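You operate a simulated robot arm through the tools that you are given. There is no shell and no other tool. Be economical: measure what you need, move in short steps, check, and stop when the job is done.

You are at the controls of a simulated robot arm. One attempt, no reset.

Task
Find the nut that drips and tighten it till the drops stop.
Fine: open the white wheel and wait for nought before opening the cover; leave the dry nuts; shut the cover after.
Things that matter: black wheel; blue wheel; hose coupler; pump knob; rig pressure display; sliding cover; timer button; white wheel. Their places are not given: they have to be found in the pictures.

The check looks at the end state, three seconds after you hand in, the way a careful person would. Anything else that was tipped, shoved, dropped, spilled or broken makes it a failure. A push-on lid holds only when it is set on centred and level and pressed home; a screw cap is set on level and turned clockwise until tight.

Robot
A 6-joint arm with a two-finger parallel gripper, fixed in place. Base frame: the origin is at the foot of the arm, x ahead of it, y to its left, z up; the work surface is at about z = 944. Lengths are in mm, angles in degrees, forces in N, time in s.
With the tool pointing down near the work surface it reaches from about 220 to 660 mm from the base axis. Its first joint turns from -66.0 to 66.0 degrees. Payload 2.9 kg.
The TCP is the grasp point between the finger pads, 30 mm short of the fingertips. In the tool frame z runs along the fingers and y along their closing line. Largest opening 110 mm; finger width 20, thickness 10; the body of the gripper, 48 by 112 mm, starts 55 mm behind the TCP.
Orientation is that of the tool frame in the base frame, as a unit quaternion [x, y, z, w]. With the fingers straight down and closing along the base's y, the tool's x points along the base's -x, its y along +y and its z along -z.

Tools
- The arm moves only by the tool move_arm. Its argument "targets" is a list of rows, each a list of 2 entries, a list of its own where there are three numbers: the shift along the tool's x, y, z in mm, then the turn, a rotation vector about the tool's x, y, z in degrees. In form: [[[tx, ty, tz], [wx, wy, wz]], ...]. A call has 1 to 8 rows; each row shifts and turns the commanded pose from where the row before left it, along the tool's axes as they then stand. "fingers" is the opening, from 0 (shut) to 1 (fully open), set as the call begins (left out, the last holds). Each row takes 0.2 s and may step no farther than 50 mm and 8.6 degrees from the row before; otherwise, or with a gripper value out of range, the whole call is refused. A pose out of reach is approached as far as the arm can. The call stops where the force on the tool passes 40 N (or 10 N more than at its start, if that is more) or the arm is blocked; 0.2 s more then pass. Each finger travels about 108 mm/s and halts on what it meets, pressing with about 44 N; the grip force reading is that of the motor and also rises with nothing between the fingers. The clock runs only during rows and for 0.2 s after the last one: add rows that do not move to give the fingers time. It gives the time, the measured TCP pose, the force on the tool (base axes), the opening and the grip force at its end, in the units of the frame above (readings bear some noise), with the torque about the TCP (base axes, N m) and any sound that the robot's microphone picked up.
- Cameras (640 x 400 px; columns grow to the right, rows downward): "scene" is fixed at [79.2, 431.2, 1402.2]; the picture's right is [-0.77, -0.64, 0.00], its down [-0.26, 0.31, -0.91] and it looks along [0.58, -0.70, -0.40] (base axes); focal length 258 px, centre (320, 200). "wrist" rides on the gripper at [73, 17, -103] in the tool frame; the picture's right is [-0.23, 0.97, 0.00], its down [-0.76, -0.18, -0.62] and it looks along [-0.61, -0.14, 0.78] (tool axes); focal length 222 px, centre (320, 200).
- capture(camera): a new picture of that camera. No time passes.
- measure_at(camera, pixels): for up to 12 pixels [column, row] of the newest picture of that camera ("zoom" is the newest enlarged one), the place [x, y, z] in the base frame of the surface seen there, good to about 2 mm. No time passes.
- close_up(camera, box): a new picture of the part [left, top, right, bottom] of that camera's present view, enlarged. No time passes.
- hand_in(): hands the job in; it is judged then, once.

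Keep the steps short. Do not move on a guess: measure, check each grasp and each placing, and mend mistakes. In all there are 80 turns and 54 pictures (those below and enlarged ones count). Leave the gripper open and the arm clear of the work at the hand-in unless told otherwise, and finish with a single line.

The tools are called by a JSON object that holds its "fn" and its "kwargs". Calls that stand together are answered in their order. move_arm: Moves the arm, as the interface text tells. Its arguments: {"type":"object","properties":{"targets":{"type":"array"},"fingers":{"type":"number"}},"required":["targets"]} The other tools are called the same way: capture (camera) takes a picture; measure_at (camera, pixels) gives the place of the surface under pixels of a picture; close_up (camera, box) takes an enlarged picture of a part of a camera's view; hand_in () hands the job in.

At the start:

```text
clock: 0.0
position: [420.7, 30.1, 1283.2]
tool_rot: [0.0, 1.0, -0.001, 0.0]
force: [0.1, 0.4, -0.4]
moment: [-0.03, 0.03, 0.03]
opening: 110.0
gripper_force: 0.1
```

scene: 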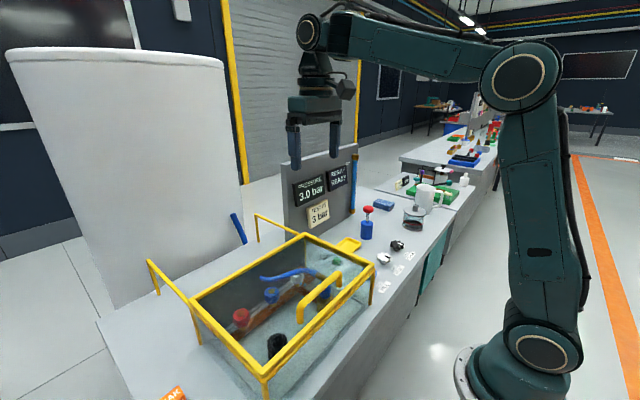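
wrist: 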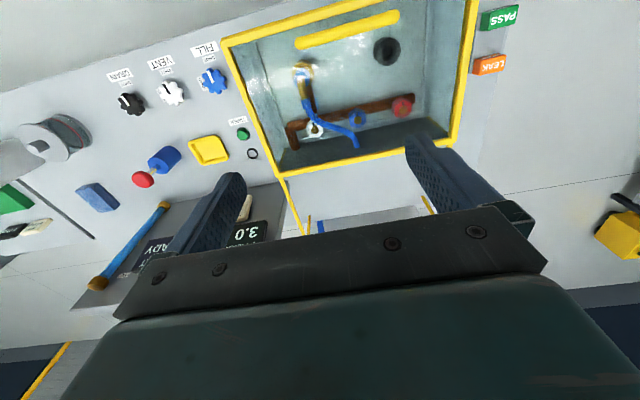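

I see a tank with a yellow-framed cover, a panel reading 3.0 bar, and three wheels labelled DRAIN, VENT and FILL. I'll enlarge both views to read them before moving.

{"fn": "close_up", "kwargs": {"camera": "wrist", "box": [80, 20, 280, 220]}}

{"fn": "close_up", "kwargs": {"camera": "wrist", "box": [220, 0, 540, 200]}}

{"fn": "close_up", "kwargs": {"camera": "scene", "box": [130, 140, 450, 400]}}

{"fn": "measure_at", "kwargs": {"camera": "wrist", "pixels": [[131, 104], [171, 93], [212, 81], [403, 107], [358, 119], [314, 129], [386, 51], [303, 75], [350, 30], [240, 100], [460, 70], [360, 155]]}}

```text
2.00 times, centred on (180, 120) of wrist
```

zoom: 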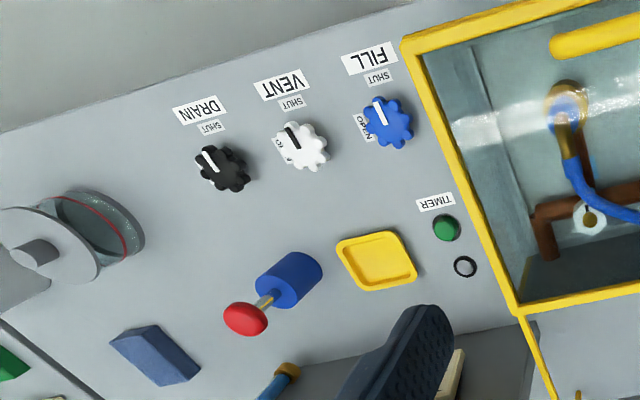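

```text
2.00 times, centred on (380, 100) of wrist
```

zoom: 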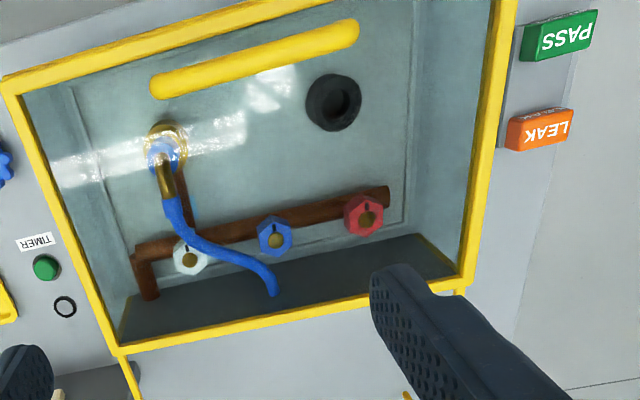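

```text
1.54 times, centred on (290, 270) of scene
```

zoom: 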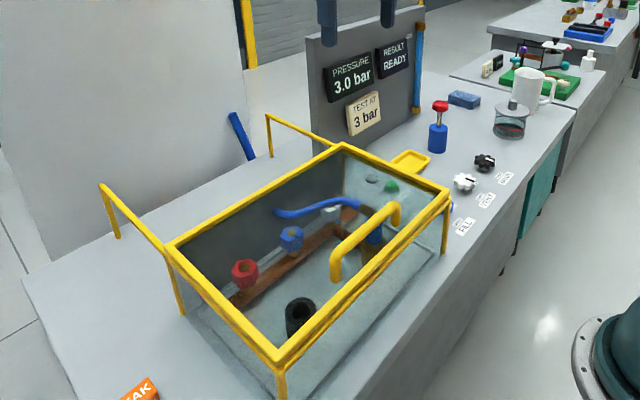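

```text
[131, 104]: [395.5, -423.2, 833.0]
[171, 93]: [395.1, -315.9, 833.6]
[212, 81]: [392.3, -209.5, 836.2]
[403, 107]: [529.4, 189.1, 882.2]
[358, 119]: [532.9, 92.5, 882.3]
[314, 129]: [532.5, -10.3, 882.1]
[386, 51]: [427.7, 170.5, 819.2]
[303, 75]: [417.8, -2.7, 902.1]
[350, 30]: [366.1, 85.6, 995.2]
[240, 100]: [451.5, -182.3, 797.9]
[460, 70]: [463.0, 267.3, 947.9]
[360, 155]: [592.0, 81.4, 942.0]
```

The reading shows 3.0 bar, so any drip should show now, before I vent. I'll zoom in on the three nuts, the display and the wheel pointers.

{"fn": "close_up", "kwargs": {"camera": "wrist", "box": [285, 85, 425, 172]}}

{"fn": "close_up", "kwargs": {"camera": "scene", "box": [215, 240, 375, 340]}}

{"fn": "close_up", "kwargs": {"camera": "wrist", "box": [105, 35, 233, 115]}}

{"fn": "measure_at", "kwargs": {"camera": "scene", "pixels": [[241, 315], [271, 294], [382, 257], [397, 244], [366, 230], [340, 245], [301, 305], [256, 217], [150, 262], [375, 269], [264, 380], [305, 235]]}}

```text
4.57 times, centred on (355, 128) of wrist
```

zoom: 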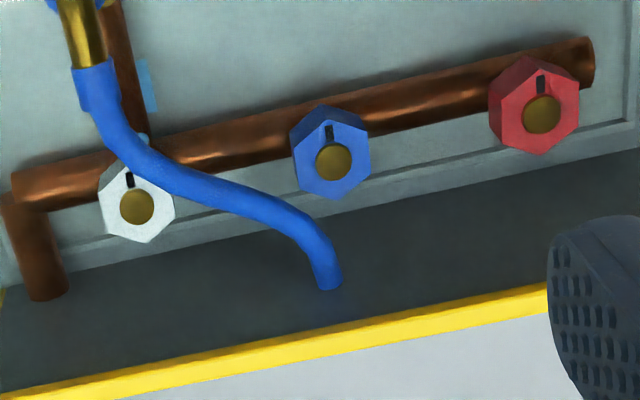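

```text
4.00 times, centred on (295, 290) of scene
```

zoom: 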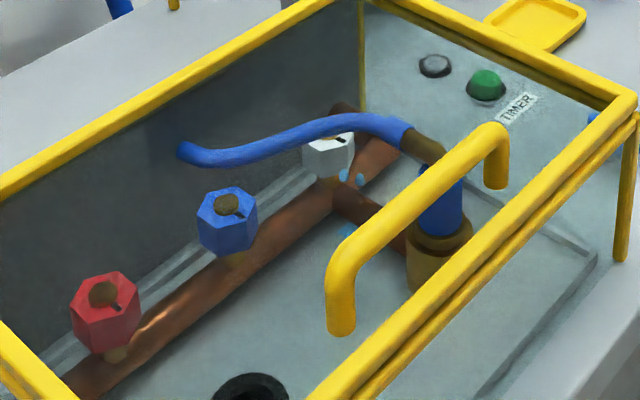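

```text
5.00 times, centred on (169, 75) of wrist
```

zoom: 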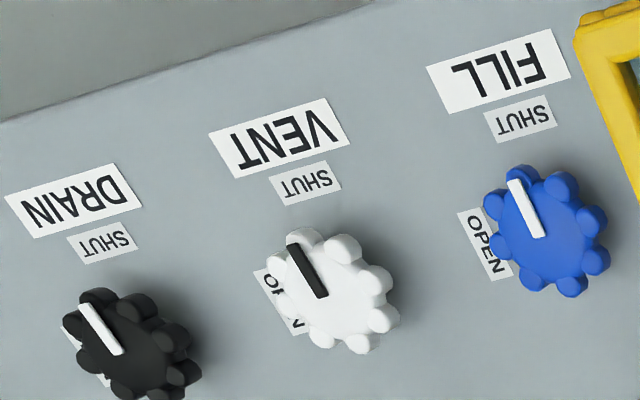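

```text
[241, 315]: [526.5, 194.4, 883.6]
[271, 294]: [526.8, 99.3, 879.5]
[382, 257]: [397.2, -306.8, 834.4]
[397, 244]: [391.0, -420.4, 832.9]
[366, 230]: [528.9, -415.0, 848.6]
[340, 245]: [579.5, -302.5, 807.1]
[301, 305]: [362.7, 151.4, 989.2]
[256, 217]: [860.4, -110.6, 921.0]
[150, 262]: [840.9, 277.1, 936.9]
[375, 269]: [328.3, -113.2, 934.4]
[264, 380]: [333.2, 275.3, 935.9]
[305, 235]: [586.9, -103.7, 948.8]
```

Blue drops sit beside the white nut (zoomed scene picture, about (348,178)), and the red and blue nuts look dry. The pointers are all on SHUT, and OPEN lies a quarter turn counter-clockwise seen from above. I'll measure the white wheel's rim and the bench around it.

{"fn": "measure_at", "kwargs": {"camera": "zoom", "pixels": [[305, 240], [345, 247], [378, 283], [383, 318], [357, 343], [322, 335], [287, 262], [325, 285], [296, 247], [320, 295], [230, 230], [450, 300]]}}

```text
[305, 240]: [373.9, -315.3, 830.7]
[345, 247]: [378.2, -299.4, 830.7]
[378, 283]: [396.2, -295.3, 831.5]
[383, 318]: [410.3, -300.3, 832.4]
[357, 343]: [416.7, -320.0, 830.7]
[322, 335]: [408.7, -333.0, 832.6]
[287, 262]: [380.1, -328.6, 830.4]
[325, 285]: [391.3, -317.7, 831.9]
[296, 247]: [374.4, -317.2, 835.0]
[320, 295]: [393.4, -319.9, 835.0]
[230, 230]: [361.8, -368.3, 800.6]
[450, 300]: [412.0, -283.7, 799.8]
```

Rim points put the white wheel's centre at about (395, -315), about 48 mm across, with its top at z≈832 and the bench at z≈800. I'll carry the tool over it at full height, then turn it 45° clockwise while lowering so the quarter turn stays mid-range.

{"fn": "move_arm", "kwargs": {"targets": [[[3.7, -49.3, 0], [0, 0, 0]], [[3.7, -49.3, 0], [0, 0, 0]], [[3.7, -49.3, 0], [0, 0, 0]], [[3.7, -49.3, 0], [0, 0, 0]], [[3.7, -49.3, 0], [0, 0, 0]], [[3.7, -49.3, 0], [0, 0, 0]], [[3.5, -49.3, 0], [0, 0, 0]]], "fingers": 0.8}}

{"fn": "move_arm", "kwargs": {"targets": [[[0, 0, 48], [0, 0, 5.6]], [[0, 0, 48], [0, 0, 5.6]], [[0, 0, 48], [0, 0, 5.6]], [[0, 0, 48], [0, 0, 5.6]], [[0, 0, 48], [0, 0, 5.6]], [[0, 0, 48], [0, 0, 5.6]], [[0, 0, 48], [0, 0, 5.6]], [[0, 0, 40], [0, 0, 5.8]]]}}

{"fn": "capture", "kwargs": {"camera": "wrist"}}

{"fn": "close_up", "kwargs": {"camera": "scene", "box": [215, 150, 455, 340]}}

```text
clock: 1.6
position: [393.9, -315.6, 1284.1]
tool_rot: [-0.001, 1.0, -0.001, 0.0]
force: [0.5, 0.0, 0.0]
moment: [-0.01, 0.01, -0.01]
opening: 88.3
gripper_force: 0.0
```

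```text
clock: 3.4
position: [396.9, -319.6, 907.9]
tool_rot: [0.383, 0.924, 0.0, 0.002]
force: [-0.5, -0.2, -0.4]
moment: [0.02, -0.02, -0.01]
opening: 88.0
gripper_force: 0.1
```

```text
45 pictures are left
```

wrist: 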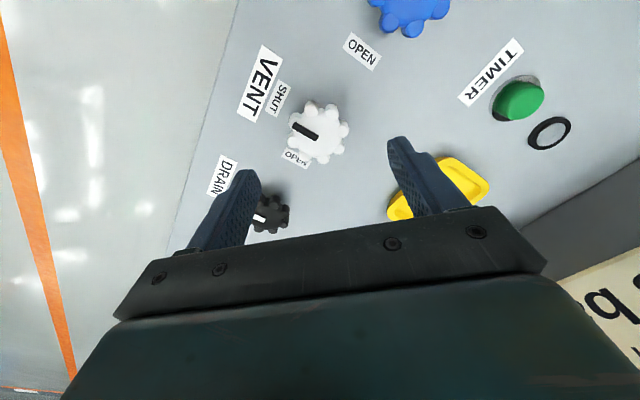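

```text
2.11 times, centred on (335, 245) of scene
```

zoom: 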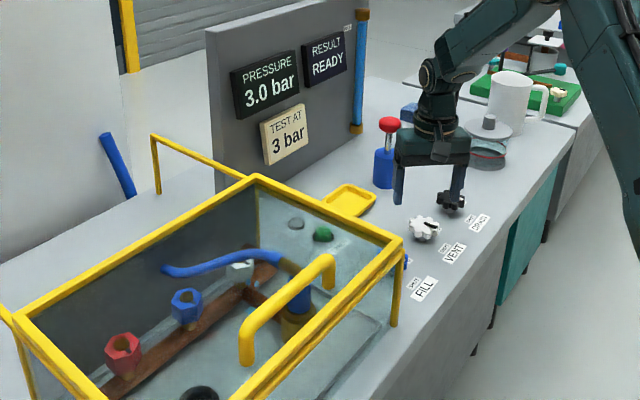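

The picture puts the white wheel at (320,132), close to where the tool axis should fall (320,138). I'll measure the rim again from here to correct the centre.

{"fn": "measure_at", "kwargs": {"camera": "wrist", "pixels": [[309, 105], [331, 107], [345, 127], [341, 148], [322, 158], [299, 149], [293, 117], [320, 132], [350, 180], [290, 210], [400, 210]]}}

```text
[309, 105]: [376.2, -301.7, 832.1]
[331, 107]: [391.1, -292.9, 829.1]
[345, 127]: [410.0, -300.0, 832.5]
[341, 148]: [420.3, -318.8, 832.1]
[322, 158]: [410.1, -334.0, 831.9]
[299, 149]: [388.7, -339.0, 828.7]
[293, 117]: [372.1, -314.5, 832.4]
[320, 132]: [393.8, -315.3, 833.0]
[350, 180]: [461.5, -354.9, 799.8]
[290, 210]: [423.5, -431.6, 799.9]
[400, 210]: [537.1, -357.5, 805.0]
```

The centre holds at (396, -316). I'll lower to just above it with a narrower opening and read the pose before grasping.

{"fn": "move_arm", "kwargs": {"targets": [[[0, 0, 15], [0, 0, 0]], [[0, 0, 0], [0, 0, 0]]], "fingers": 0.68}}

```text
clock: 4.0
position: [395.9, -316.6, 892.4]
tool_rot: [0.383, 0.924, 0.0, 0.001]
force: [0.4, -0.4, -0.1]
moment: [0.01, 0.0, 0.0]
opening: 74.9
gripper_force: 0.1
```

The tool settled at (395.9, -316.6), so it's centred. Next I'll lower to z≈836 and then close on the wheel.

{"fn": "move_arm", "kwargs": {"targets": [[[0, 0, 28], [0, 0, 0]], [[0, 0, 28], [0, 0, 0]], [[0, 0, 0], [0, 0, 0]]]}}

{"fn": "move_arm", "kwargs": {"targets": [[[0, 0, 0], [0, 0, 0]], [[0, 0, 0], [0, 0, 0]], [[0, 0, 0], [0, 0, 0]]], "fingers": 0}}

```text
clock: 4.8
position: [395.7, -318.3, 837.0]
tool_rot: [0.383, 0.924, 0.0, 0.0]
force: [-1.0, -0.5, -0.3]
moment: [-0.03, 0.01, 0.03]
opening: 75.0
gripper_force: 0.0
```

```text
clock: 5.6
position: [393.8, -319.1, 835.8]
tool_rot: [0.385, 0.923, -0.001, 0.0]
force: [-7.4, -10.7, -5.2]
moment: [-0.43, -0.46, 0.04]
opening: 48.3
gripper_force: 44.8
```

The gripper holds the 48 mm wheel with a little side load. I'll relieve it by 2 mm along the closing line and begin the counter-clockwise turn.

{"fn": "move_arm", "kwargs": {"targets": [[[0, -2, 0], [0, 0, 0]], [[0, 0, 0], [0, 0, -8]], [[0, 0, 0], [0, 0, -8]], [[0, 0, 0], [0, 0, -8]]]}}

{"fn": "capture", "kwargs": {"camera": "scene"}}

```text
clock: 6.6
position: [393.5, -318.1, 837.6]
tool_rot: [0.181, 0.983, -0.002, 0.002]
force: [0.6, -13.5, 5.6]
moment: [0.66, 1.07, -0.01]
opening: 48.3
gripper_force: 45.0
```

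```text
43 pictures are left
```

scene: 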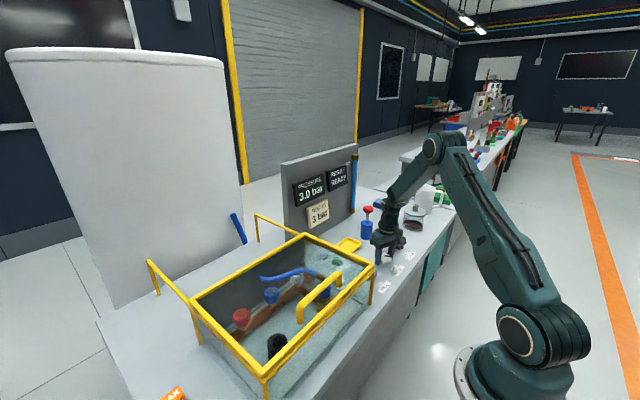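

It turned freely for 24°. I'll continue with 64° more.

{"fn": "move_arm", "kwargs": {"targets": [[[0, 0, 0], [0, 0, -8]], [[0, 0, 0], [0, 0, -8]], [[0, 0, 0], [0, 0, -8]], [[0, 0, 0], [0, 0, -8]], [[0, 0, 0], [0, 0, -8]], [[0, 0, 0], [0, 0, -8]], [[0, 0, 0], [0, 0, -8]], [[0, 0, 0], [0, 0, -8]]]}}

{"fn": "close_up", "kwargs": {"camera": "scene", "box": [215, 150, 455, 340]}}

```text
clock: 8.4
position: [393.8, -320.9, 838.6]
tool_rot: [-0.367, 0.93, -0.004, 0.0]
force: [0.5, -27.7, 16.7]
moment: [0.8, -0.01, -0.01]
opening: 48.2
gripper_force: 45.0
```

```text
2.11 times, centred on (335, 245) of scene
```

zoom: 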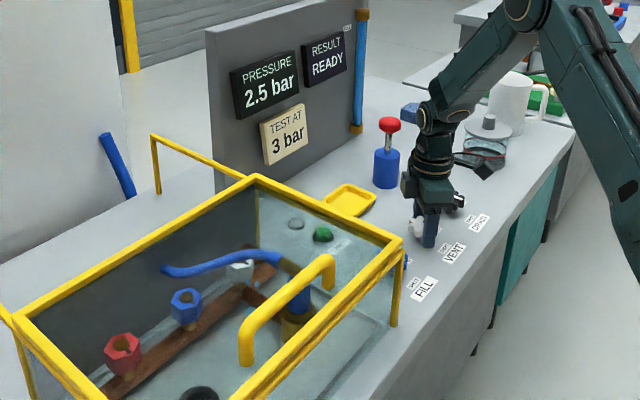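

The pressure reads 2.5 bar and is falling, so the vent is open. I'll release, lift straight up and wait.

{"fn": "move_arm", "kwargs": {"targets": [[[0, 0, 0], [0, 0, 0]], [[0, 0, 0], [0, 0, 0]], [[0, 0, -40], [0, 0, 0]], [[0, 0, -45], [0, 0, 0]], [[0, 0, -45], [0, 0, 0]], [[0, 0, 0], [0, 0, 0]]], "fingers": 0.68}}

{"fn": "capture", "kwargs": {"camera": "wrist"}}

{"fn": "close_up", "kwargs": {"camera": "scene", "box": [215, 150, 455, 340]}}

```text
clock: 9.8
position: [394.9, -316.2, 966.4]
tool_rot: [-0.366, 0.931, -0.001, 0.001]
force: [0.3, 0.0, 0.9]
moment: [0.0, 0.0, 0.03]
opening: 74.9
gripper_force: 0.1
```

```text
41 pictures are left
```

wrist: 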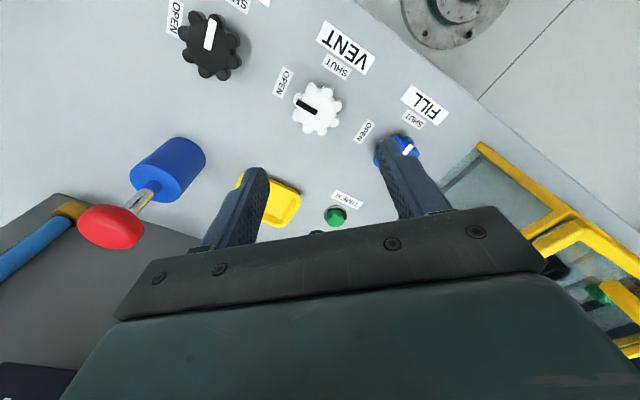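

```text
2.11 times, centred on (335, 245) of scene
```

zoom: 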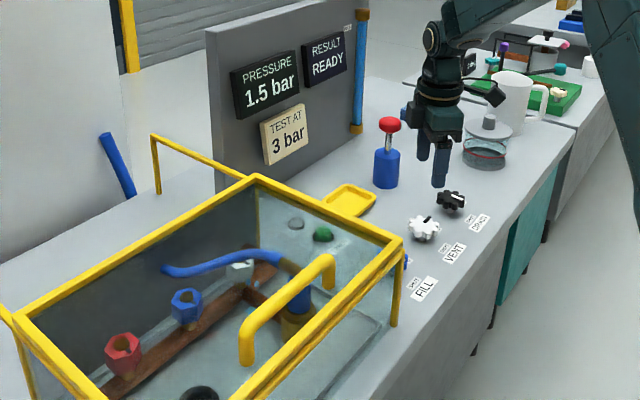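

The white pointer is on OPEN and the display has fallen to 1.5 bar. While it drains, I'll raise the arm and turn the tool so the fingers will close along x over the cover handle.

{"fn": "move_arm", "kwargs": {"targets": [[[0, 0, -20], [0, 0, -5.875]], [[0, 0, -20], [0, 0, -5.875]], [[0, 0, -20], [0, 0, -5.875]], [[0, 0, -20], [0, 0, -5.875]], [[0, 0, -20], [0, 0, -5.875]], [[0, 0, -20], [0, 0, -5.875]], [[0, 0, -20], [0, 0, -5.875]], [[0, 0, -20], [0, 0, -5.875]]]}}

{"fn": "move_arm", "kwargs": {"targets": [[[-49, 0, 0], [0, 0, 0]], [[-49, 0, 0], [0, 0, 0]], [[-49, 0, 0], [0, 0, 0]], [[-49, 0, 0], [0, 0, 0]], [[-49, 0, 0], [0, 0, 0]], [[-49, 0, 0], [0, 0, 0]], [[-49, 0, 0], [0, 0, 0]], [[-49, 0, 0], [0, 0, 0]]]}}

{"fn": "capture", "kwargs": {"camera": "wrist"}}

{"fn": "capture", "kwargs": {"camera": "scene"}}

```text
clock: 11.6
position: [393.6, -317.8, 1126.3]
tool_rot: [0.707, -0.707, -0.001, -0.001]
force: [-0.5, 0.6, 0.3]
moment: [0.01, -0.01, 0.01]
opening: 74.7
gripper_force: 0.0
```

```text
clock: 13.4
position: [394.4, 72.5, 1124.8]
tool_rot: [0.708, -0.707, 0.001, 0.0]
force: [0.2, -0.1, -0.5]
moment: [0.0, 0.04, -0.02]
opening: 74.9
gripper_force: 0.1
```

```text
39 pictures are left
```

wrist: 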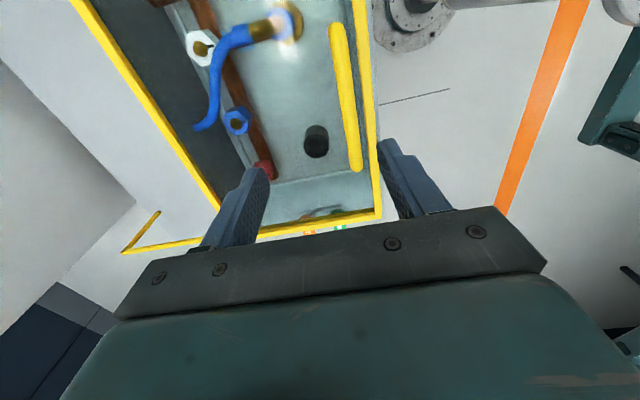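

```text
38 pictures are left
```

scene: 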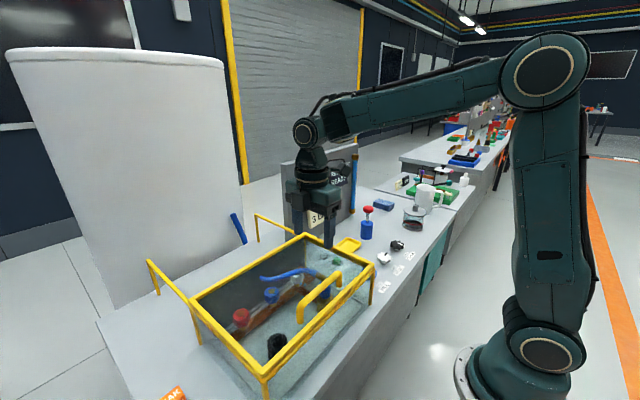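

The arm hides the pressure display for now. I'll measure the handle bar, running from (336,30) to (356,165) in the wrist view, along with the frame and hose.

{"fn": "measure_at", "kwargs": {"camera": "wrist", "pixels": [[336, 30], [343, 70], [347, 100], [350, 130], [355, 160], [368, 130], [205, 125], [216, 80], [240, 38], [201, 46], [236, 122], [372, 212]]}}

{"fn": "measure_at", "kwargs": {"camera": "scene", "pixels": [[300, 303], [320, 288], [335, 277], [265, 277], [290, 274], [310, 272], [299, 280], [271, 294], [325, 290]]}}

```text
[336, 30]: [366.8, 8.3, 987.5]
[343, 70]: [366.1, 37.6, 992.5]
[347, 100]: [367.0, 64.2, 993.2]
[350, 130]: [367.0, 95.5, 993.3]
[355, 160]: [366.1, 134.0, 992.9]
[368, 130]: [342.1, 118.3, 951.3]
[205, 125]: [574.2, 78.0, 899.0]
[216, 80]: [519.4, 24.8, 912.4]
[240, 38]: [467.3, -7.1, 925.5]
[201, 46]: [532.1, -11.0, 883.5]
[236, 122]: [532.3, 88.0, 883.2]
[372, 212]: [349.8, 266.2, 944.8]
```

```text
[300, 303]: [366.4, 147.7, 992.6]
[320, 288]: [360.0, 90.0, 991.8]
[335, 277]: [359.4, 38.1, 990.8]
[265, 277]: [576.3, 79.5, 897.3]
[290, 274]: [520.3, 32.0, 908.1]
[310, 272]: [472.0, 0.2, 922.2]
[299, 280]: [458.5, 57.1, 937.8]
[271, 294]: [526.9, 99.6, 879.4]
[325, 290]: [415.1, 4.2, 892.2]
```

The handle bar is at x≈366, y from 0 to 150, top z≈993. I'll move above it, staying clear, and check the display again.

{"fn": "move_arm", "kwargs": {"targets": [[[-3, 28, 0], [0, 0, 0]], [[0, 0, 40], [0, 0, 0]], [[0, 0, 30], [0, 0, 0]], [[0, 0, 0], [0, 0, 0]]]}}

{"fn": "close_up", "kwargs": {"camera": "scene", "box": [215, 150, 455, 340]}}

```text
clock: 14.4
position: [365.4, 74.7, 1053.2]
tool_rot: [0.707, -0.707, 0.002, 0.001]
force: [-0.6, 0.4, -0.5]
moment: [0.01, -0.03, 0.0]
opening: 74.9
gripper_force: 0.1
```

```text
2.11 times, centred on (335, 245) of scene
```

zoom: 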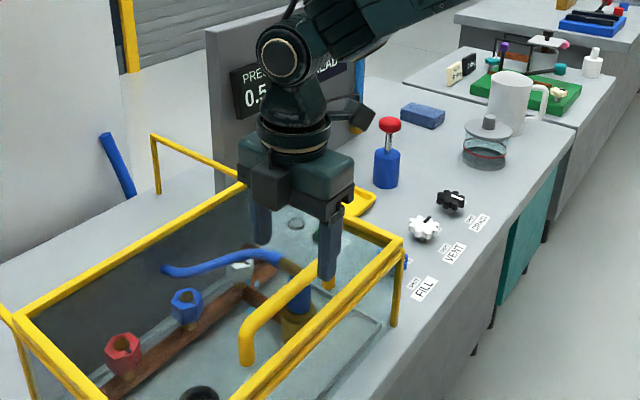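

The display shows 0.5 bar, which isn't zero yet. I'll hold still and look again.

{"fn": "move_arm", "kwargs": {"targets": [[[0, 0, 0], [0, 0, 0]], [[0, 0, 0], [0, 0, 0]], [[0, 0, 0], [0, 0, 0]], [[0, 0, 0], [0, 0, 0]], [[0, 0, 0], [0, 0, 0]], [[0, 0, 0], [0, 0, 0]], [[0, 0, 0], [0, 0, 0]], [[0, 0, 0], [0, 0, 0]]]}}

{"fn": "move_arm", "kwargs": {"targets": [[[0, 0, 0], [0, 0, 0]], [[0, 0, 0], [0, 0, 0]], [[0, 0, 0], [0, 0, 0]], [[0, 0, 0], [0, 0, 0]], [[0, 0, 0], [0, 0, 0]], [[0, 0, 0], [0, 0, 0]], [[0, 0, 0], [0, 0, 0]], [[0, 0, 0], [0, 0, 0]]]}}

{"fn": "move_arm", "kwargs": {"targets": [[[0, 0, 0], [0, 0, 0]], [[0, 0, 0], [0, 0, 0]], [[0, 0, 0], [0, 0, 0]], [[0, 0, 0], [0, 0, 0]], [[0, 0, 0], [0, 0, 0]], [[0, 0, 0], [0, 0, 0]], [[0, 0, 0], [0, 0, 0]], [[0, 0, 0], [0, 0, 0]]]}}

{"fn": "close_up", "kwargs": {"camera": "scene", "box": [275, 155, 375, 225]}}

```text
clock: 16.2
position: [365.6, 75.2, 1053.7]
tool_rot: [0.707, -0.707, 0.001, 0.001]
force: [0.2, 0.0, 0.1]
moment: [0.0, 0.0, 0.02]
opening: 74.9
gripper_force: 0.1
```

```text
clock: 18.0
position: [364.8, 74.7, 1053.1]
tool_rot: [-0.707, 0.707, -0.001, -0.001]
force: [0.0, -0.5, 1.2]
moment: [-0.01, -0.01, 0.01]
opening: 74.6
gripper_force: 0.1
```

```text
clock: 19.8
position: [364.9, 74.8, 1054.2]
tool_rot: [-0.707, 0.707, -0.001, 0.0]
force: [-0.7, -0.3, -0.7]
moment: [-0.01, -0.01, 0.02]
opening: 74.9
gripper_force: 0.0
```

```text
5.71 times, centred on (325, 190) of scene
```

zoom: 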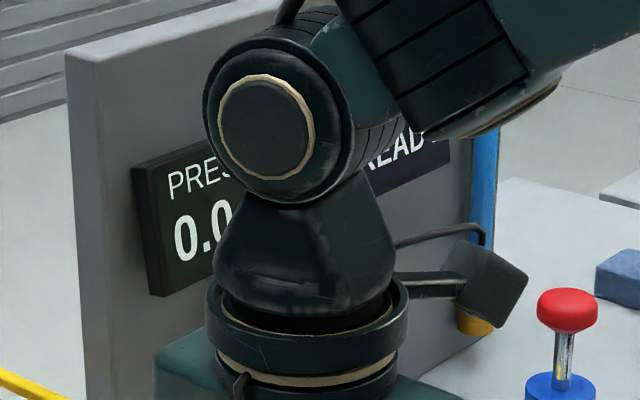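

The display reads 0.0. I'll lower the fingers over the handle bar to z≈992 and close on it.

{"fn": "move_arm", "kwargs": {"targets": [[[0, 0, 30], [0, 0, 0]], [[0, 0, 31], [0, 0, 0]], [[0, 0, 0], [0, 0, 0]]], "fingers": 0.5}}

{"fn": "move_arm", "kwargs": {"targets": [[[0, 0, 0], [0, 0, 0]], [[0, 0, 0], [0, 0, 0]], [[0, 0, 0], [0, 0, 0]]], "fingers": 0}}

```text
clock: 20.6
position: [364.8, 78.5, 992.8]
tool_rot: [-0.707, 0.707, -0.002, 0.0]
force: [0.5, 0.0, 0.3]
moment: [0.01, 0.03, 0.03]
opening: 55.2
gripper_force: 0.2
```

```text
clock: 21.4
position: [365.1, 77.3, 991.6]
tool_rot: [-0.707, 0.707, 0.0, -0.001]
force: [2.2, 0.7, -6.4]
moment: [0.1, -0.02, -0.01]
opening: 15.7
gripper_force: 44.7
```

I hold the 16 mm bar. I'll slide the cover toward +x in small steps and watch the force.

{"fn": "move_arm", "kwargs": {"targets": [[[0, -15, 0], [0, 0, 0]], [[0, -20, 0], [0, 0, 0]]]}}

```text
clock: 22.0
position: [399.5, 78.1, 992.5]
tool_rot: [0.708, -0.706, 0.001, -0.001]
force: [-2.4, 4.2, 3.6]
moment: [-0.81, -0.03, -0.11]
opening: 15.5
gripper_force: 44.5
```

It slides easily. I'll carry on in 25 mm steps, and the move will stop by itself at the end of travel.

{"fn": "move_arm", "kwargs": {"targets": [[[0, -25, 0], [0, 0, 0]], [[0, -25, 0], [0, 0, 0]], [[0, -25, 0], [0, 0, 0]], [[0, -25, 0], [0, 0, 0]], [[0, -25, 0], [0, 0, 0]], [[0, -25, 0], [0, 0, 0]], [[0, -25, 0], [0, 0, 0]]]}}

{"fn": "capture", "kwargs": {"camera": "scene"}}

```text
clock: 23.6
position: [576.0, 77.5, 993.0]
tool_rot: [0.708, -0.707, -0.001, 0.002]
force: [-3.0, 11.1, -15.7]
moment: [0.79, -0.08, -0.1]
opening: 15.5
gripper_force: 44.7
```

```text
35 pictures are left
```

scene: 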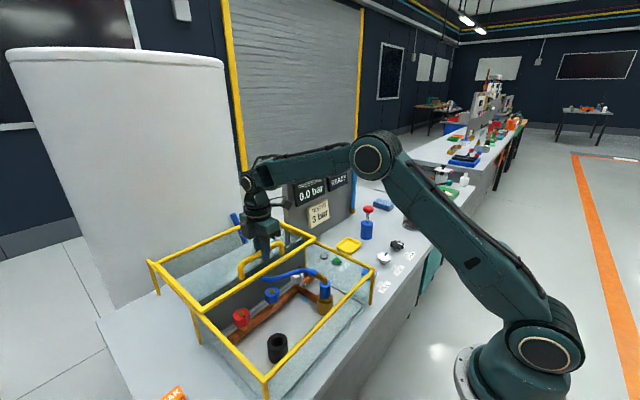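

The cover is part open, with its near edge at about x=540, still over the nuts. I'll push on gently.

{"fn": "move_arm", "kwargs": {"targets": [[[0, -15, 0], [0, 0, 0]], [[0, -15, 0], [0, 0, 0]], [[0, -10, 0], [0, 0, 0]], [[0, -8, 0], [0, 0, 0]], [[0, 0, 0], [0, 0, 0]]]}}

{"fn": "capture", "kwargs": {"camera": "scene"}}

```text
clock: 24.8
position: [622.9, 77.2, 992.8]
tool_rot: [0.707, -0.707, -0.001, 0.002]
force: [-2.3, 10.5, -23.5]
moment: [-0.3, 0.09, -0.04]
opening: 15.5
gripper_force: 45.0
```

```text
34 pictures are left
```

scene: 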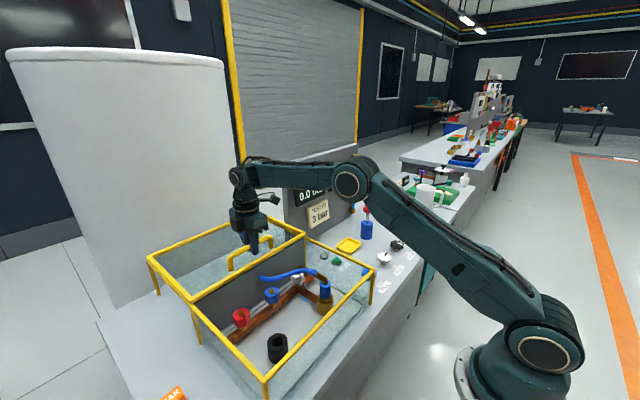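

The cover's near edge is now at about x=586 and the nuts are uncovered. I'll release the handle and lift clear.

{"fn": "move_arm", "kwargs": {"targets": [[[0, 0, 0], [0, 0, 0]], [[0, 0, 0], [0, 0, 0]], [[0, 0, -30], [0, 0, 0]], [[0, 0, -40], [0, 0, 0]], [[0, 0, -40], [0, 0, 0]]], "fingers": 0.45}}

{"fn": "move_arm", "kwargs": {"targets": [[[0, 45, 0], [0, 0, 0]], [[0, 45, 0], [0, 0, 0]], [[0, 45, -10], [0, 0, 0]], [[40, 0, -10], [0, 0, 0]], [[40, 0, 0], [0, 0, 0]], [[0, 0, 0], [0, 0, 0]]]}}

{"fn": "capture", "kwargs": {"camera": "wrist"}}

{"fn": "close_up", "kwargs": {"camera": "scene", "box": [215, 235, 375, 335]}}

```text
clock: 26.0
position: [624.0, 77.3, 1104.5]
tool_rot: [-0.707, 0.707, 0.0, -0.001]
force: [0.0, 1.1, 0.3]
moment: [-0.01, -0.04, 0.01]
opening: 49.5
gripper_force: 0.2
```

```text
clock: 27.4
position: [487.5, -4.0, 1124.0]
tool_rot: [0.707, -0.707, 0.0, 0.0]
force: [0.0, 0.2, 0.5]
moment: [0.0, 0.0, 0.03]
opening: 49.3
gripper_force: 0.1
```

```text
33 pictures are left
```

wrist: 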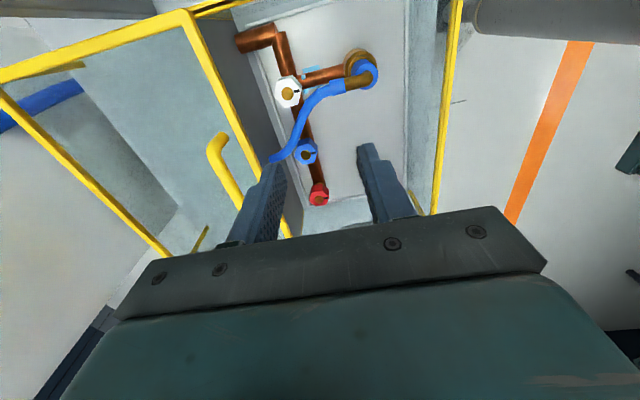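

```text
4.00 times, centred on (295, 285) of scene
```

zoom: 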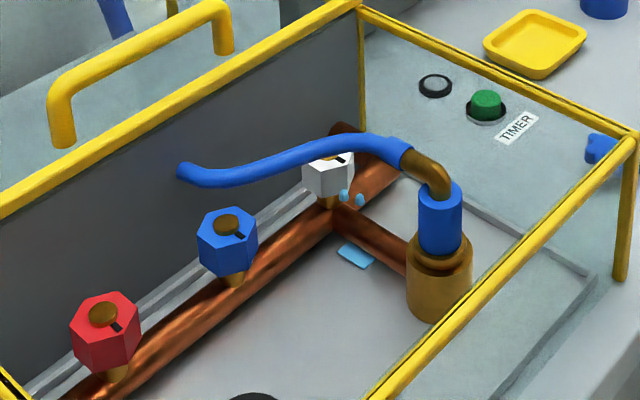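

Clear glass is gone now: drops hang on the white nut and a small puddle lies under it, and the red and blue nuts are dry. I'll enlarge the wrist view to get the white nut's shape and the hose clearance.

{"fn": "close_up", "kwargs": {"camera": "wrist", "box": [240, 40, 400, 140]}}

{"fn": "measure_at", "kwargs": {"camera": "wrist", "pixels": [[289, 92], [282, 80], [296, 81], [300, 92], [298, 101], [287, 105], [302, 115], [299, 132], [310, 105], [322, 92], [280, 155], [335, 88]]}}

```text
4.00 times, centred on (320, 90) of wrist
```

zoom: 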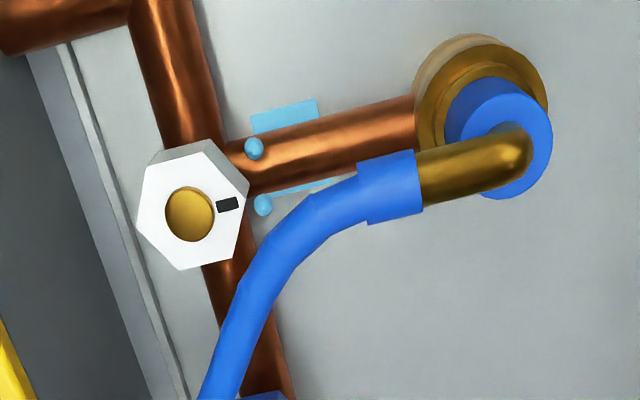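

```text
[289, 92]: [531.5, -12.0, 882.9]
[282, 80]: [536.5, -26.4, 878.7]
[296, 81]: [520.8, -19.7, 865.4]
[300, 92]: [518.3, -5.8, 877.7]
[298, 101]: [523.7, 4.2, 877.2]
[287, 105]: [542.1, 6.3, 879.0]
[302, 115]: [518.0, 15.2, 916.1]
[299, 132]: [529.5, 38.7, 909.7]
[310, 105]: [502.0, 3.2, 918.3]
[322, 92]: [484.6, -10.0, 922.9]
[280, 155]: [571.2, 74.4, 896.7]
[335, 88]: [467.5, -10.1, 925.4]
```

The hose runs beside the nut at z≈910–920, its edge about 22 mm from the nut's centre, so the finger direction has to run along the hose. I'll measure the hexagon's corners, the pipe height and the coupler elbow.

{"fn": "measure_at", "kwargs": {"camera": "zoom", "pixels": [[153, 167], [205, 154], [246, 188], [234, 252], [181, 268], [139, 222], [190, 215], [226, 205], [250, 300], [200, 130], [520, 150], [440, 180]]}}

{"fn": "measure_at", "kwargs": {"camera": "scene", "pixels": [[372, 270], [377, 268], [378, 275], [377, 279], [377, 284], [396, 275], [329, 275]]}}

```text
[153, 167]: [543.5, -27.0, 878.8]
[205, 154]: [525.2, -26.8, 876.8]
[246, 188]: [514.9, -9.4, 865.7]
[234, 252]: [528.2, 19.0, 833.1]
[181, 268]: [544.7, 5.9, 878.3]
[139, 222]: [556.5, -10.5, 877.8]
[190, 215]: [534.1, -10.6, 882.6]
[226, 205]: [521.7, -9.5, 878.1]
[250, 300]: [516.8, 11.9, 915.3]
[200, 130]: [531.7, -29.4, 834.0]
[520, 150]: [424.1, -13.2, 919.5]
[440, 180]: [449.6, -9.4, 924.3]
```

```text
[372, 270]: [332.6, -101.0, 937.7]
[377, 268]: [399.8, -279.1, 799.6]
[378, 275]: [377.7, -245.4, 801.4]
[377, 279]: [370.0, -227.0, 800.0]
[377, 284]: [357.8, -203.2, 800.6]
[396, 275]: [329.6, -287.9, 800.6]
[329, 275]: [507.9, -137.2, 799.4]
```

The hexagon's corners point along ±x about centre (535, -10.5), roughly 35 mm across flats, so flats face 30°, 90° and 150°. Closing along 30° both meets flats and runs parallel to the hose, leaving room to turn clockwise. I'll turn the tool 150° clockwise up here, then shift over the nut.

{"fn": "move_arm", "kwargs": {"targets": [[[0, 0, 0], [0, 0, 8.4]], [[0, 0, 0], [0, 0, 8.4]], [[0, 0, 0], [0, 0, 8.4]], [[0, 0, 0], [0, 0, 8.4]], [[0, 0, 0], [0, 0, 8.4]], [[0, 0, 0], [0, 0, 8.4]], [[0, 0, 0], [0, 0, 8.4]], [[0, 0, 0], [0, 0, 8.4]]], "fingers": 0.45}}

{"fn": "move_arm", "kwargs": {"targets": [[[0, 0, 0], [0, 0, 8.4]], [[0, 0, 0], [0, 0, 8.4]], [[0, 0, 0], [0, 0, 8.4]], [[0, 0, 0], [0, 0, 8.4]], [[0, 0, 0], [0, 0, 8.4]], [[0, 0, 0], [0, 0, 8.4]], [[0, 0, 0], [0, 0, 8.4]], [[0, 0, 0], [0, 0, 8.4]]]}}

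{"fn": "move_arm", "kwargs": {"targets": [[[0, 0, 0], [0, 0, 8.4]], [[0, 0, 0], [0, 0, 7.2]], [[-29.4, 37.9, 0], [0, 0, 0]], [[0, 0, 40], [0, 0, 0]], [[0, 0, 40], [0, 0, 0]], [[0, 0, 0], [0, 0, 0]]]}}

{"fn": "capture", "kwargs": {"camera": "wrist"}}

```text
clock: 29.2
position: [488.4, -2.4, 1125.0]
tool_rot: [-0.197, 0.98, -0.001, 0.0]
force: [-0.2, -1.0, -0.2]
moment: [0.01, -0.02, 0.0]
opening: 49.6
gripper_force: 0.1
```

```text
clock: 31.0
position: [489.3, -2.1, 1123.6]
tool_rot: [0.379, 0.925, 0.0, 0.001]
force: [0.1, 0.9, 0.4]
moment: [-0.02, 0.02, 0.02]
opening: 49.4
gripper_force: 0.1
```

```text
clock: 32.4
position: [537.7, -8.3, 1044.7]
tool_rot: [0.499, 0.867, 0.001, 0.001]
force: [0.0, 0.5, -0.9]
moment: [0.01, 0.02, -0.04]
opening: 49.5
gripper_force: 0.1
```

```text
30 pictures are left
```

wrist: 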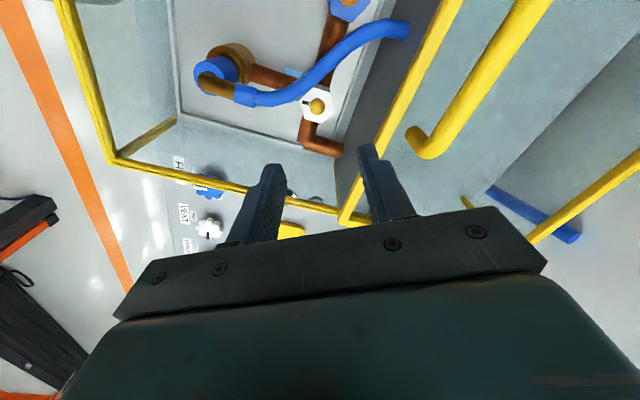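

The tool is turned and the nut appears at (318,105), almost where the tool axis points (320,107). I'll zoom and measure its centre again before lowering.

{"fn": "close_up", "kwargs": {"camera": "wrist", "box": [270, 60, 390, 135]}}

```text
5.33 times, centred on (330, 98) of wrist
```

zoom: 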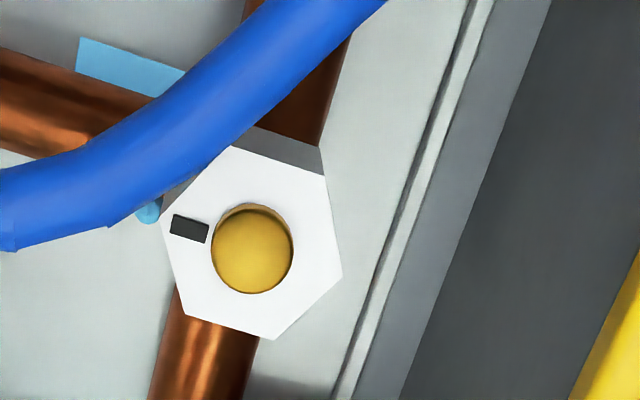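

{"fn": "measure_at", "kwargs": {"camera": "zoom", "pixels": [[323, 178], [340, 269], [275, 337], [188, 311], [168, 232], [238, 152], [252, 255], [188, 228], [130, 160], [250, 90], [320, 30], [150, 212]]}}

```text
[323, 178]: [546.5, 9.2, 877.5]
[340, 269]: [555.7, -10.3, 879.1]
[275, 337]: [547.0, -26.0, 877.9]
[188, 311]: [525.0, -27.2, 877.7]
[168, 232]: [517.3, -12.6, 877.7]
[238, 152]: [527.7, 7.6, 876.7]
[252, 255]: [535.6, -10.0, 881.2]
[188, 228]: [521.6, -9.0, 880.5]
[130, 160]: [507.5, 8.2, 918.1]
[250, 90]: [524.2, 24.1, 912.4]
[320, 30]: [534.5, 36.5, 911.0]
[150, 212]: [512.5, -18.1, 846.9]
```

The nut's centre is (536.3, -9.9) with its flats as expected. I'll lower toward it and read the pose before the fingertips reach hose height.

{"fn": "move_arm", "kwargs": {"targets": [[[0, 0, 40], [0, 0, 0]], [[0, 0, 35], [0, 0, 0]], [[0, 0, 0], [0, 0, 0]], [[0, 0, 0], [0, 0, 0]]], "fingers": 0.42}}

{"fn": "capture", "kwargs": {"camera": "wrist"}}

```text
clock: 33.4
position: [537.8, -7.7, 967.1]
tool_rot: [0.5, 0.866, 0.0, 0.001]
force: [0.4, -0.8, 0.0]
moment: [0.0, -0.01, 0.0]
opening: 46.2
gripper_force: 0.0
```

```text
28 pictures are left
```

wrist: 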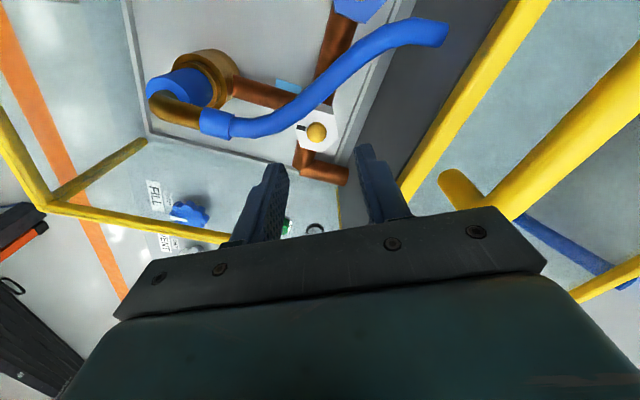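

The TCP is about 2 mm off toward the hose, so I'll correct by (-1.2, -2.4) in the tool frame. Then I'll lower to z≈888, watching for any touch.

{"fn": "move_arm", "kwargs": {"targets": [[[-1.2, -2.4, 15], [0, 0, 0]], [[0, 0, 20], [0, 0, 0]], [[0, 0, 15], [0, 0, 0]], [[0, 0, 15], [0, 0, 0]], [[0, 0, 14], [0, 0, 0]], [[0, 0, 0], [0, 0, 0]]]}}

{"fn": "capture", "kwargs": {"camera": "wrist"}}

{"fn": "close_up", "kwargs": {"camera": "scene", "box": [215, 210, 375, 310]}}

```text
clock: 34.8
position: [535.4, -11.2, 890.5]
tool_rot: [0.5, 0.866, -0.001, 0.0]
force: [-0.5, 0.3, 0.0]
moment: [-0.02, -0.01, 0.02]
opening: 46.1
gripper_force: 0.1
```

```text
27 pictures are left
```

wrist: 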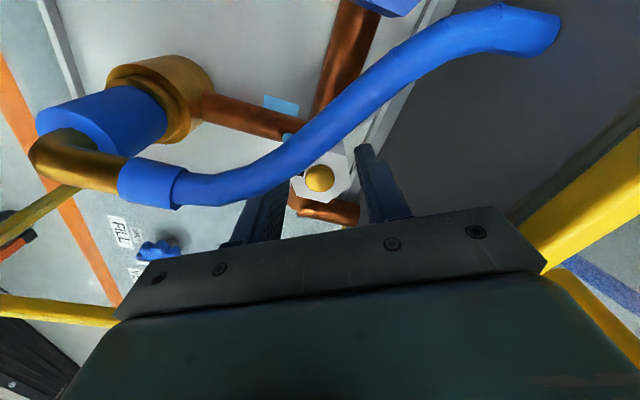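

```text
4.00 times, centred on (295, 260) of scene
```

zoom: 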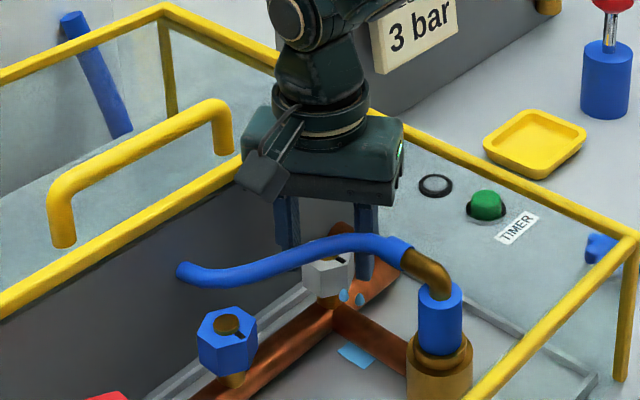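

No contact: the fingers straddle the white nut and the hose runs clear in front. I'll go 3 mm lower for bite and close.

{"fn": "move_arm", "kwargs": {"targets": [[[0, 0, 3], [0, 0, 0]], [[0, 0, 0], [0, 0, 0]], [[0, 0, 0], [0, 0, 0]]], "fingers": 0}}

```text
clock: 35.6
position: [535.4, -11.0, 888.9]
tool_rot: [0.499, 0.867, 0.001, 0.002]
force: [-5.9, 3.2, 32.0]
moment: [-0.17, 0.64, 0.01]
opening: 40.7
gripper_force: 44.3
```

Opening 40.7 mm is more than the flats and there are 32 N upward, so something is off. I'll look before turning anything.

{"fn": "close_up", "kwargs": {"camera": "wrist", "box": [200, 110, 440, 260]}}

{"fn": "close_up", "kwargs": {"camera": "scene", "box": [265, 240, 345, 290]}}

```text
2.67 times, centred on (320, 185) of wrist
```

zoom: 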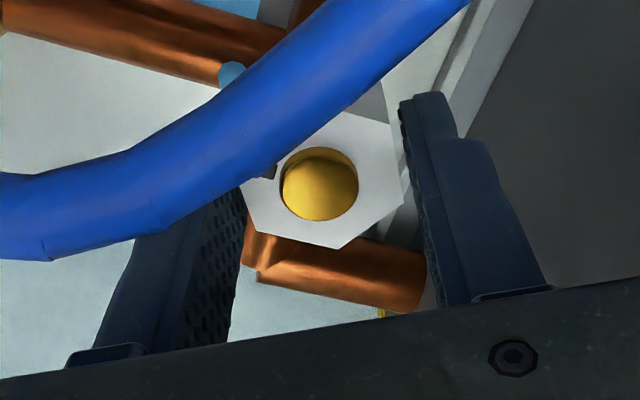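

```text
8.00 times, centred on (305, 265) of scene
```

zoom: 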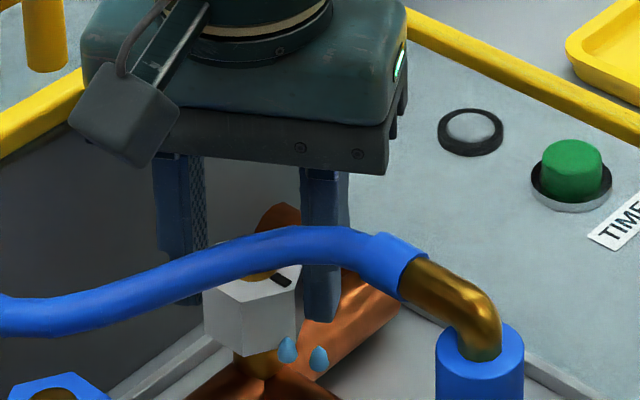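

Both fingers are on the nut's sides and touch nothing else. The 40.7 mm matches the hexagon's full width, and the upward load looks like my last 3 mm pressing through the grip. I'll ease up 1.5 mm and turn a small clockwise step to see whether the nut follows.

{"fn": "move_arm", "kwargs": {"targets": [[[0, 0, -1.5], [0, 0, 0]], [[0, 0, 0], [0, 0, 4]], [[0, 0, 0], [0, 0, 4]], [[0, 0, 0], [0, 0, 0]]]}}

{"fn": "close_up", "kwargs": {"camera": "wrist", "box": [200, 110, 440, 260]}}

```text
clock: 36.6
position: [535.5, -11.1, 889.8]
tool_rot: [0.558, 0.83, 0.0, 0.002]
force: [7.4, 9.7, 16.9]
moment: [-0.67, -0.25, -0.02]
opening: 40.7
gripper_force: 45.6
```

```text
2.67 times, centred on (320, 185) of wrist
```

zoom: 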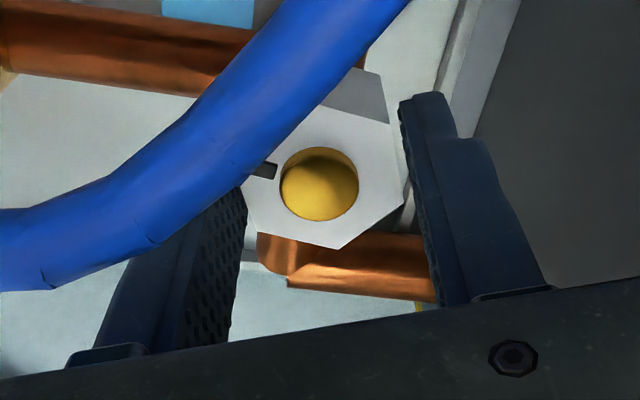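

The nut follows the gripper: it keeps its place between the fingers while the background turned. There's almost no torque. I'll take 8° more, the last before nearing the hose, and then re-grip.

{"fn": "move_arm", "kwargs": {"targets": [[[0, 0, -0.7], [0, 0, 4]], [[0, 0, 0], [0, 0, 4]], [[0, 0, 0], [0, 0, 0]]]}}

{"fn": "close_up", "kwargs": {"camera": "scene", "box": [265, 240, 345, 290]}}

```text
clock: 37.4
position: [535.4, -11.3, 889.0]
tool_rot: [0.616, 0.788, 0.001, 0.001]
force: [17.9, 9.5, 1.9]
moment: [0.13, -0.13, -0.03]
opening: 40.4
gripper_force: 44.6
```

```text
8.00 times, centred on (305, 265) of scene
```

zoom: 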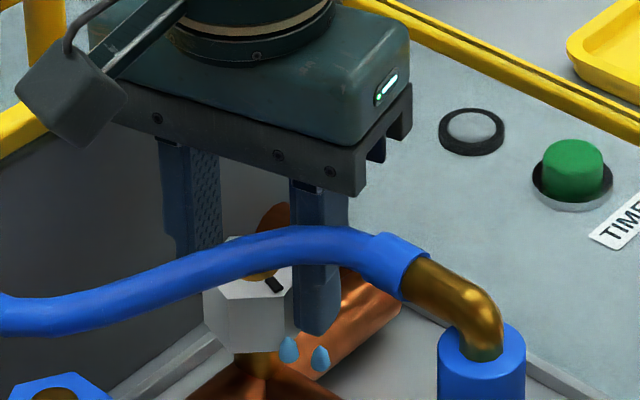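

The mark on the nut has moved clockwise and there's still no tightening torque. I'll open slightly, recentre 1 mm, swing back 56° counter-clockwise with the fingers clear, and re-grip.

{"fn": "move_arm", "kwargs": {"targets": [[[0, 0, 0], [0, 0, 0]], [[0.7, 1.2, 0], [0, 0, 0]], [[0, 0, 0], [0, 0, 0]]], "fingers": 0.42}}

{"fn": "move_arm", "kwargs": {"targets": [[[0, 0, 0], [0, 0, -8]], [[0, 0, 0], [0, 0, -8]], [[0, 0, 0], [0, 0, -8]], [[0, 0, 0], [0, 0, -8]], [[0, 0, 0], [0, 0, -8]], [[0, 0, 0], [0, 0, -8]], [[0, 0, 0], [0, 0, 0]]]}}

{"fn": "capture", "kwargs": {"camera": "wrist"}}

```text
clock: 38.2
position: [535.4, -11.9, 889.0]
tool_rot: [0.617, 0.787, -0.002, 0.0]
force: [-1.9, -3.8, 6.5]
moment: [0.12, -0.51, -0.18]
opening: 46.0
gripper_force: 0.1
```

```text
clock: 39.8
position: [534.6, -10.1, 889.5]
tool_rot: [0.241, 0.971, 0.0, 0.001]
force: [-0.4, 0.1, -0.2]
moment: [-0.03, -0.03, -0.03]
opening: 46.2
gripper_force: 0.0
```

```text
21 pictures are left
```

wrist: 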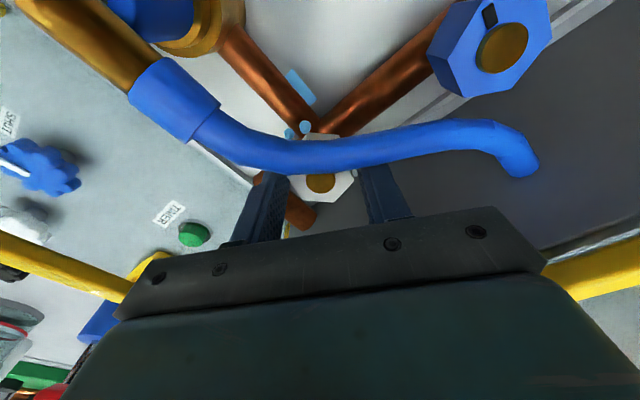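

No load now, and the fingers stand clear of the hose at 62°. I'll turn 8° more to line up with the flats and grip.

{"fn": "move_arm", "kwargs": {"targets": [[[0, 0, 0], [0, 0, -8]], [[0, 0, 0], [0, 0, 0]]]}}

{"fn": "move_arm", "kwargs": {"targets": [[[0, 0, 0], [0, 0, 0]], [[0, 0, 0], [0, 0, 0]], [[0, 0, 0], [0, 0, 0]]], "fingers": 0}}

{"fn": "move_arm", "kwargs": {"targets": [[[0, 0, 0], [0, 0, 5]], [[0, 0, 0], [0, 0, 5]], [[0, 0, 0], [0, 0, 5]], [[0, 0, 0], [0, 0, 5]], [[0, 0, 0], [0, 0, 0]]]}}

```text
clock: 40.4
position: [534.6, -10.8, 889.6]
tool_rot: [0.173, 0.985, 0.0, 0.001]
force: [0.5, -0.1, -0.9]
moment: [-0.02, -0.02, -0.03]
opening: 46.0
gripper_force: 0.2
```

```text
clock: 41.2
position: [534.9, -9.9, 889.5]
tool_rot: [0.173, 0.985, 0.0, 0.001]
force: [1.5, 3.5, -1.4]
moment: [0.56, -0.3, 0.01]
opening: 40.5
gripper_force: 44.7
```

```text
clock: 42.4
position: [535.9, -10.0, 890.1]
tool_rot: [0.342, 0.94, -0.001, 0.0]
force: [-9.0, 4.3, 10.3]
moment: [0.21, -0.02, 0.01]
opening: 40.6
gripper_force: 44.9
```

The grip is good and it turns without torque, 36° in total so far. I'll continue in this stroke.

{"fn": "move_arm", "kwargs": {"targets": [[[0, 0, 0], [0, 0, 5]], [[0, 0, 0], [0, 0, 5]], [[0, 0, 0], [0, 0, 5]], [[0, 0, 0], [0, 0, 5]], [[0, 0, 0], [0, 0, 0]]]}}

{"fn": "close_up", "kwargs": {"camera": "scene", "box": [265, 240, 345, 290]}}

```text
clock: 43.6
position: [535.6, -10.6, 890.1]
tool_rot: [0.501, 0.866, -0.001, 0.0]
force: [-12.1, 5.2, 21.1]
moment: [0.12, 0.75, -0.01]
opening: 40.5
gripper_force: 45.4
```

```text
8.00 times, centred on (305, 265) of scene
```

zoom: 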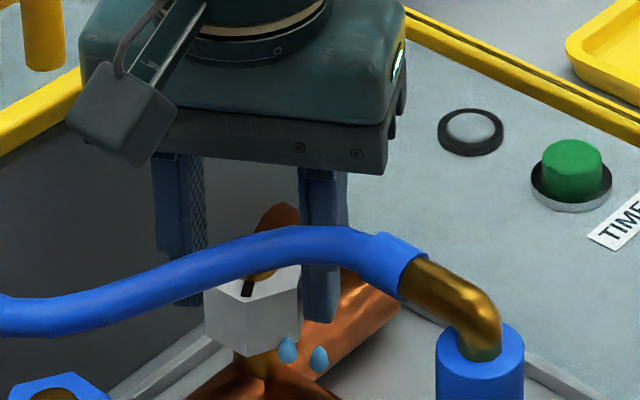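

The mark keeps moving clockwise, about 56° in all, and drops are still there. I'll take 16° more before another re-grip.

{"fn": "move_arm", "kwargs": {"targets": [[[0, 0, -0.7], [0, 0, 5]], [[0, 0, 0], [0, 0, 5]], [[0, 0, 0], [0, 0, 6]], [[0, 0, 0], [0, 0, 0]]]}}

{"fn": "move_arm", "kwargs": {"targets": [[[0, 0, 0], [0, 0, 0]], [[0, 0, 0], [0, 0, 0]], [[0, 0, 0], [0, 0, -8]], [[0, 0, 0], [0, 0, -8]], [[0, 0, 0], [0, 0, -8]], [[0, 0, 0], [0, 0, -8]], [[0, 0, 0], [0, 0, 0]]], "fingers": 0.41}}

{"fn": "move_arm", "kwargs": {"targets": [[[0, 0, 0], [0, 0, -8]], [[0, 0, 0], [0, 0, -8]], [[0, 0, 0], [0, 0, -8]], [[0, 0, 0], [0, 0, 0]]]}}

{"fn": "move_arm", "kwargs": {"targets": [[[0, 0, 0], [0, 0, 0]], [[0, 0, 0], [0, 0, 0]], [[0, 0, 0], [0, 0, 0]]], "fingers": 0}}

```text
clock: 44.6
position: [535.5, -9.7, 888.7]
tool_rot: [0.616, 0.788, 0.0, 0.0]
force: [-8.4, 7.3, 10.0]
moment: [0.1, 0.64, 0.02]
opening: 40.1
gripper_force: 45.2
```

```text
clock: 46.2
position: [535.5, -12.3, 891.4]
tool_rot: [0.374, 0.928, 0.0, 0.001]
force: [0.9, 0.4, -0.6]
moment: [0.0, 0.01, 0.0]
opening: 45.1
gripper_force: 0.1
```

```text
clock: 47.2
position: [535.3, -11.2, 889.5]
tool_rot: [0.172, 0.985, 0.0, 0.001]
force: [0.3, -0.2, 0.7]
moment: [-0.03, 0.01, 0.02]
opening: 44.9
gripper_force: 0.1
```

```text
clock: 48.0
position: [535.4, -9.8, 890.3]
tool_rot: [0.172, 0.985, 0.0, 0.001]
force: [3.6, 9.2, -2.3]
moment: [-0.22, -0.14, 0.0]
opening: 40.2
gripper_force: 45.2
```

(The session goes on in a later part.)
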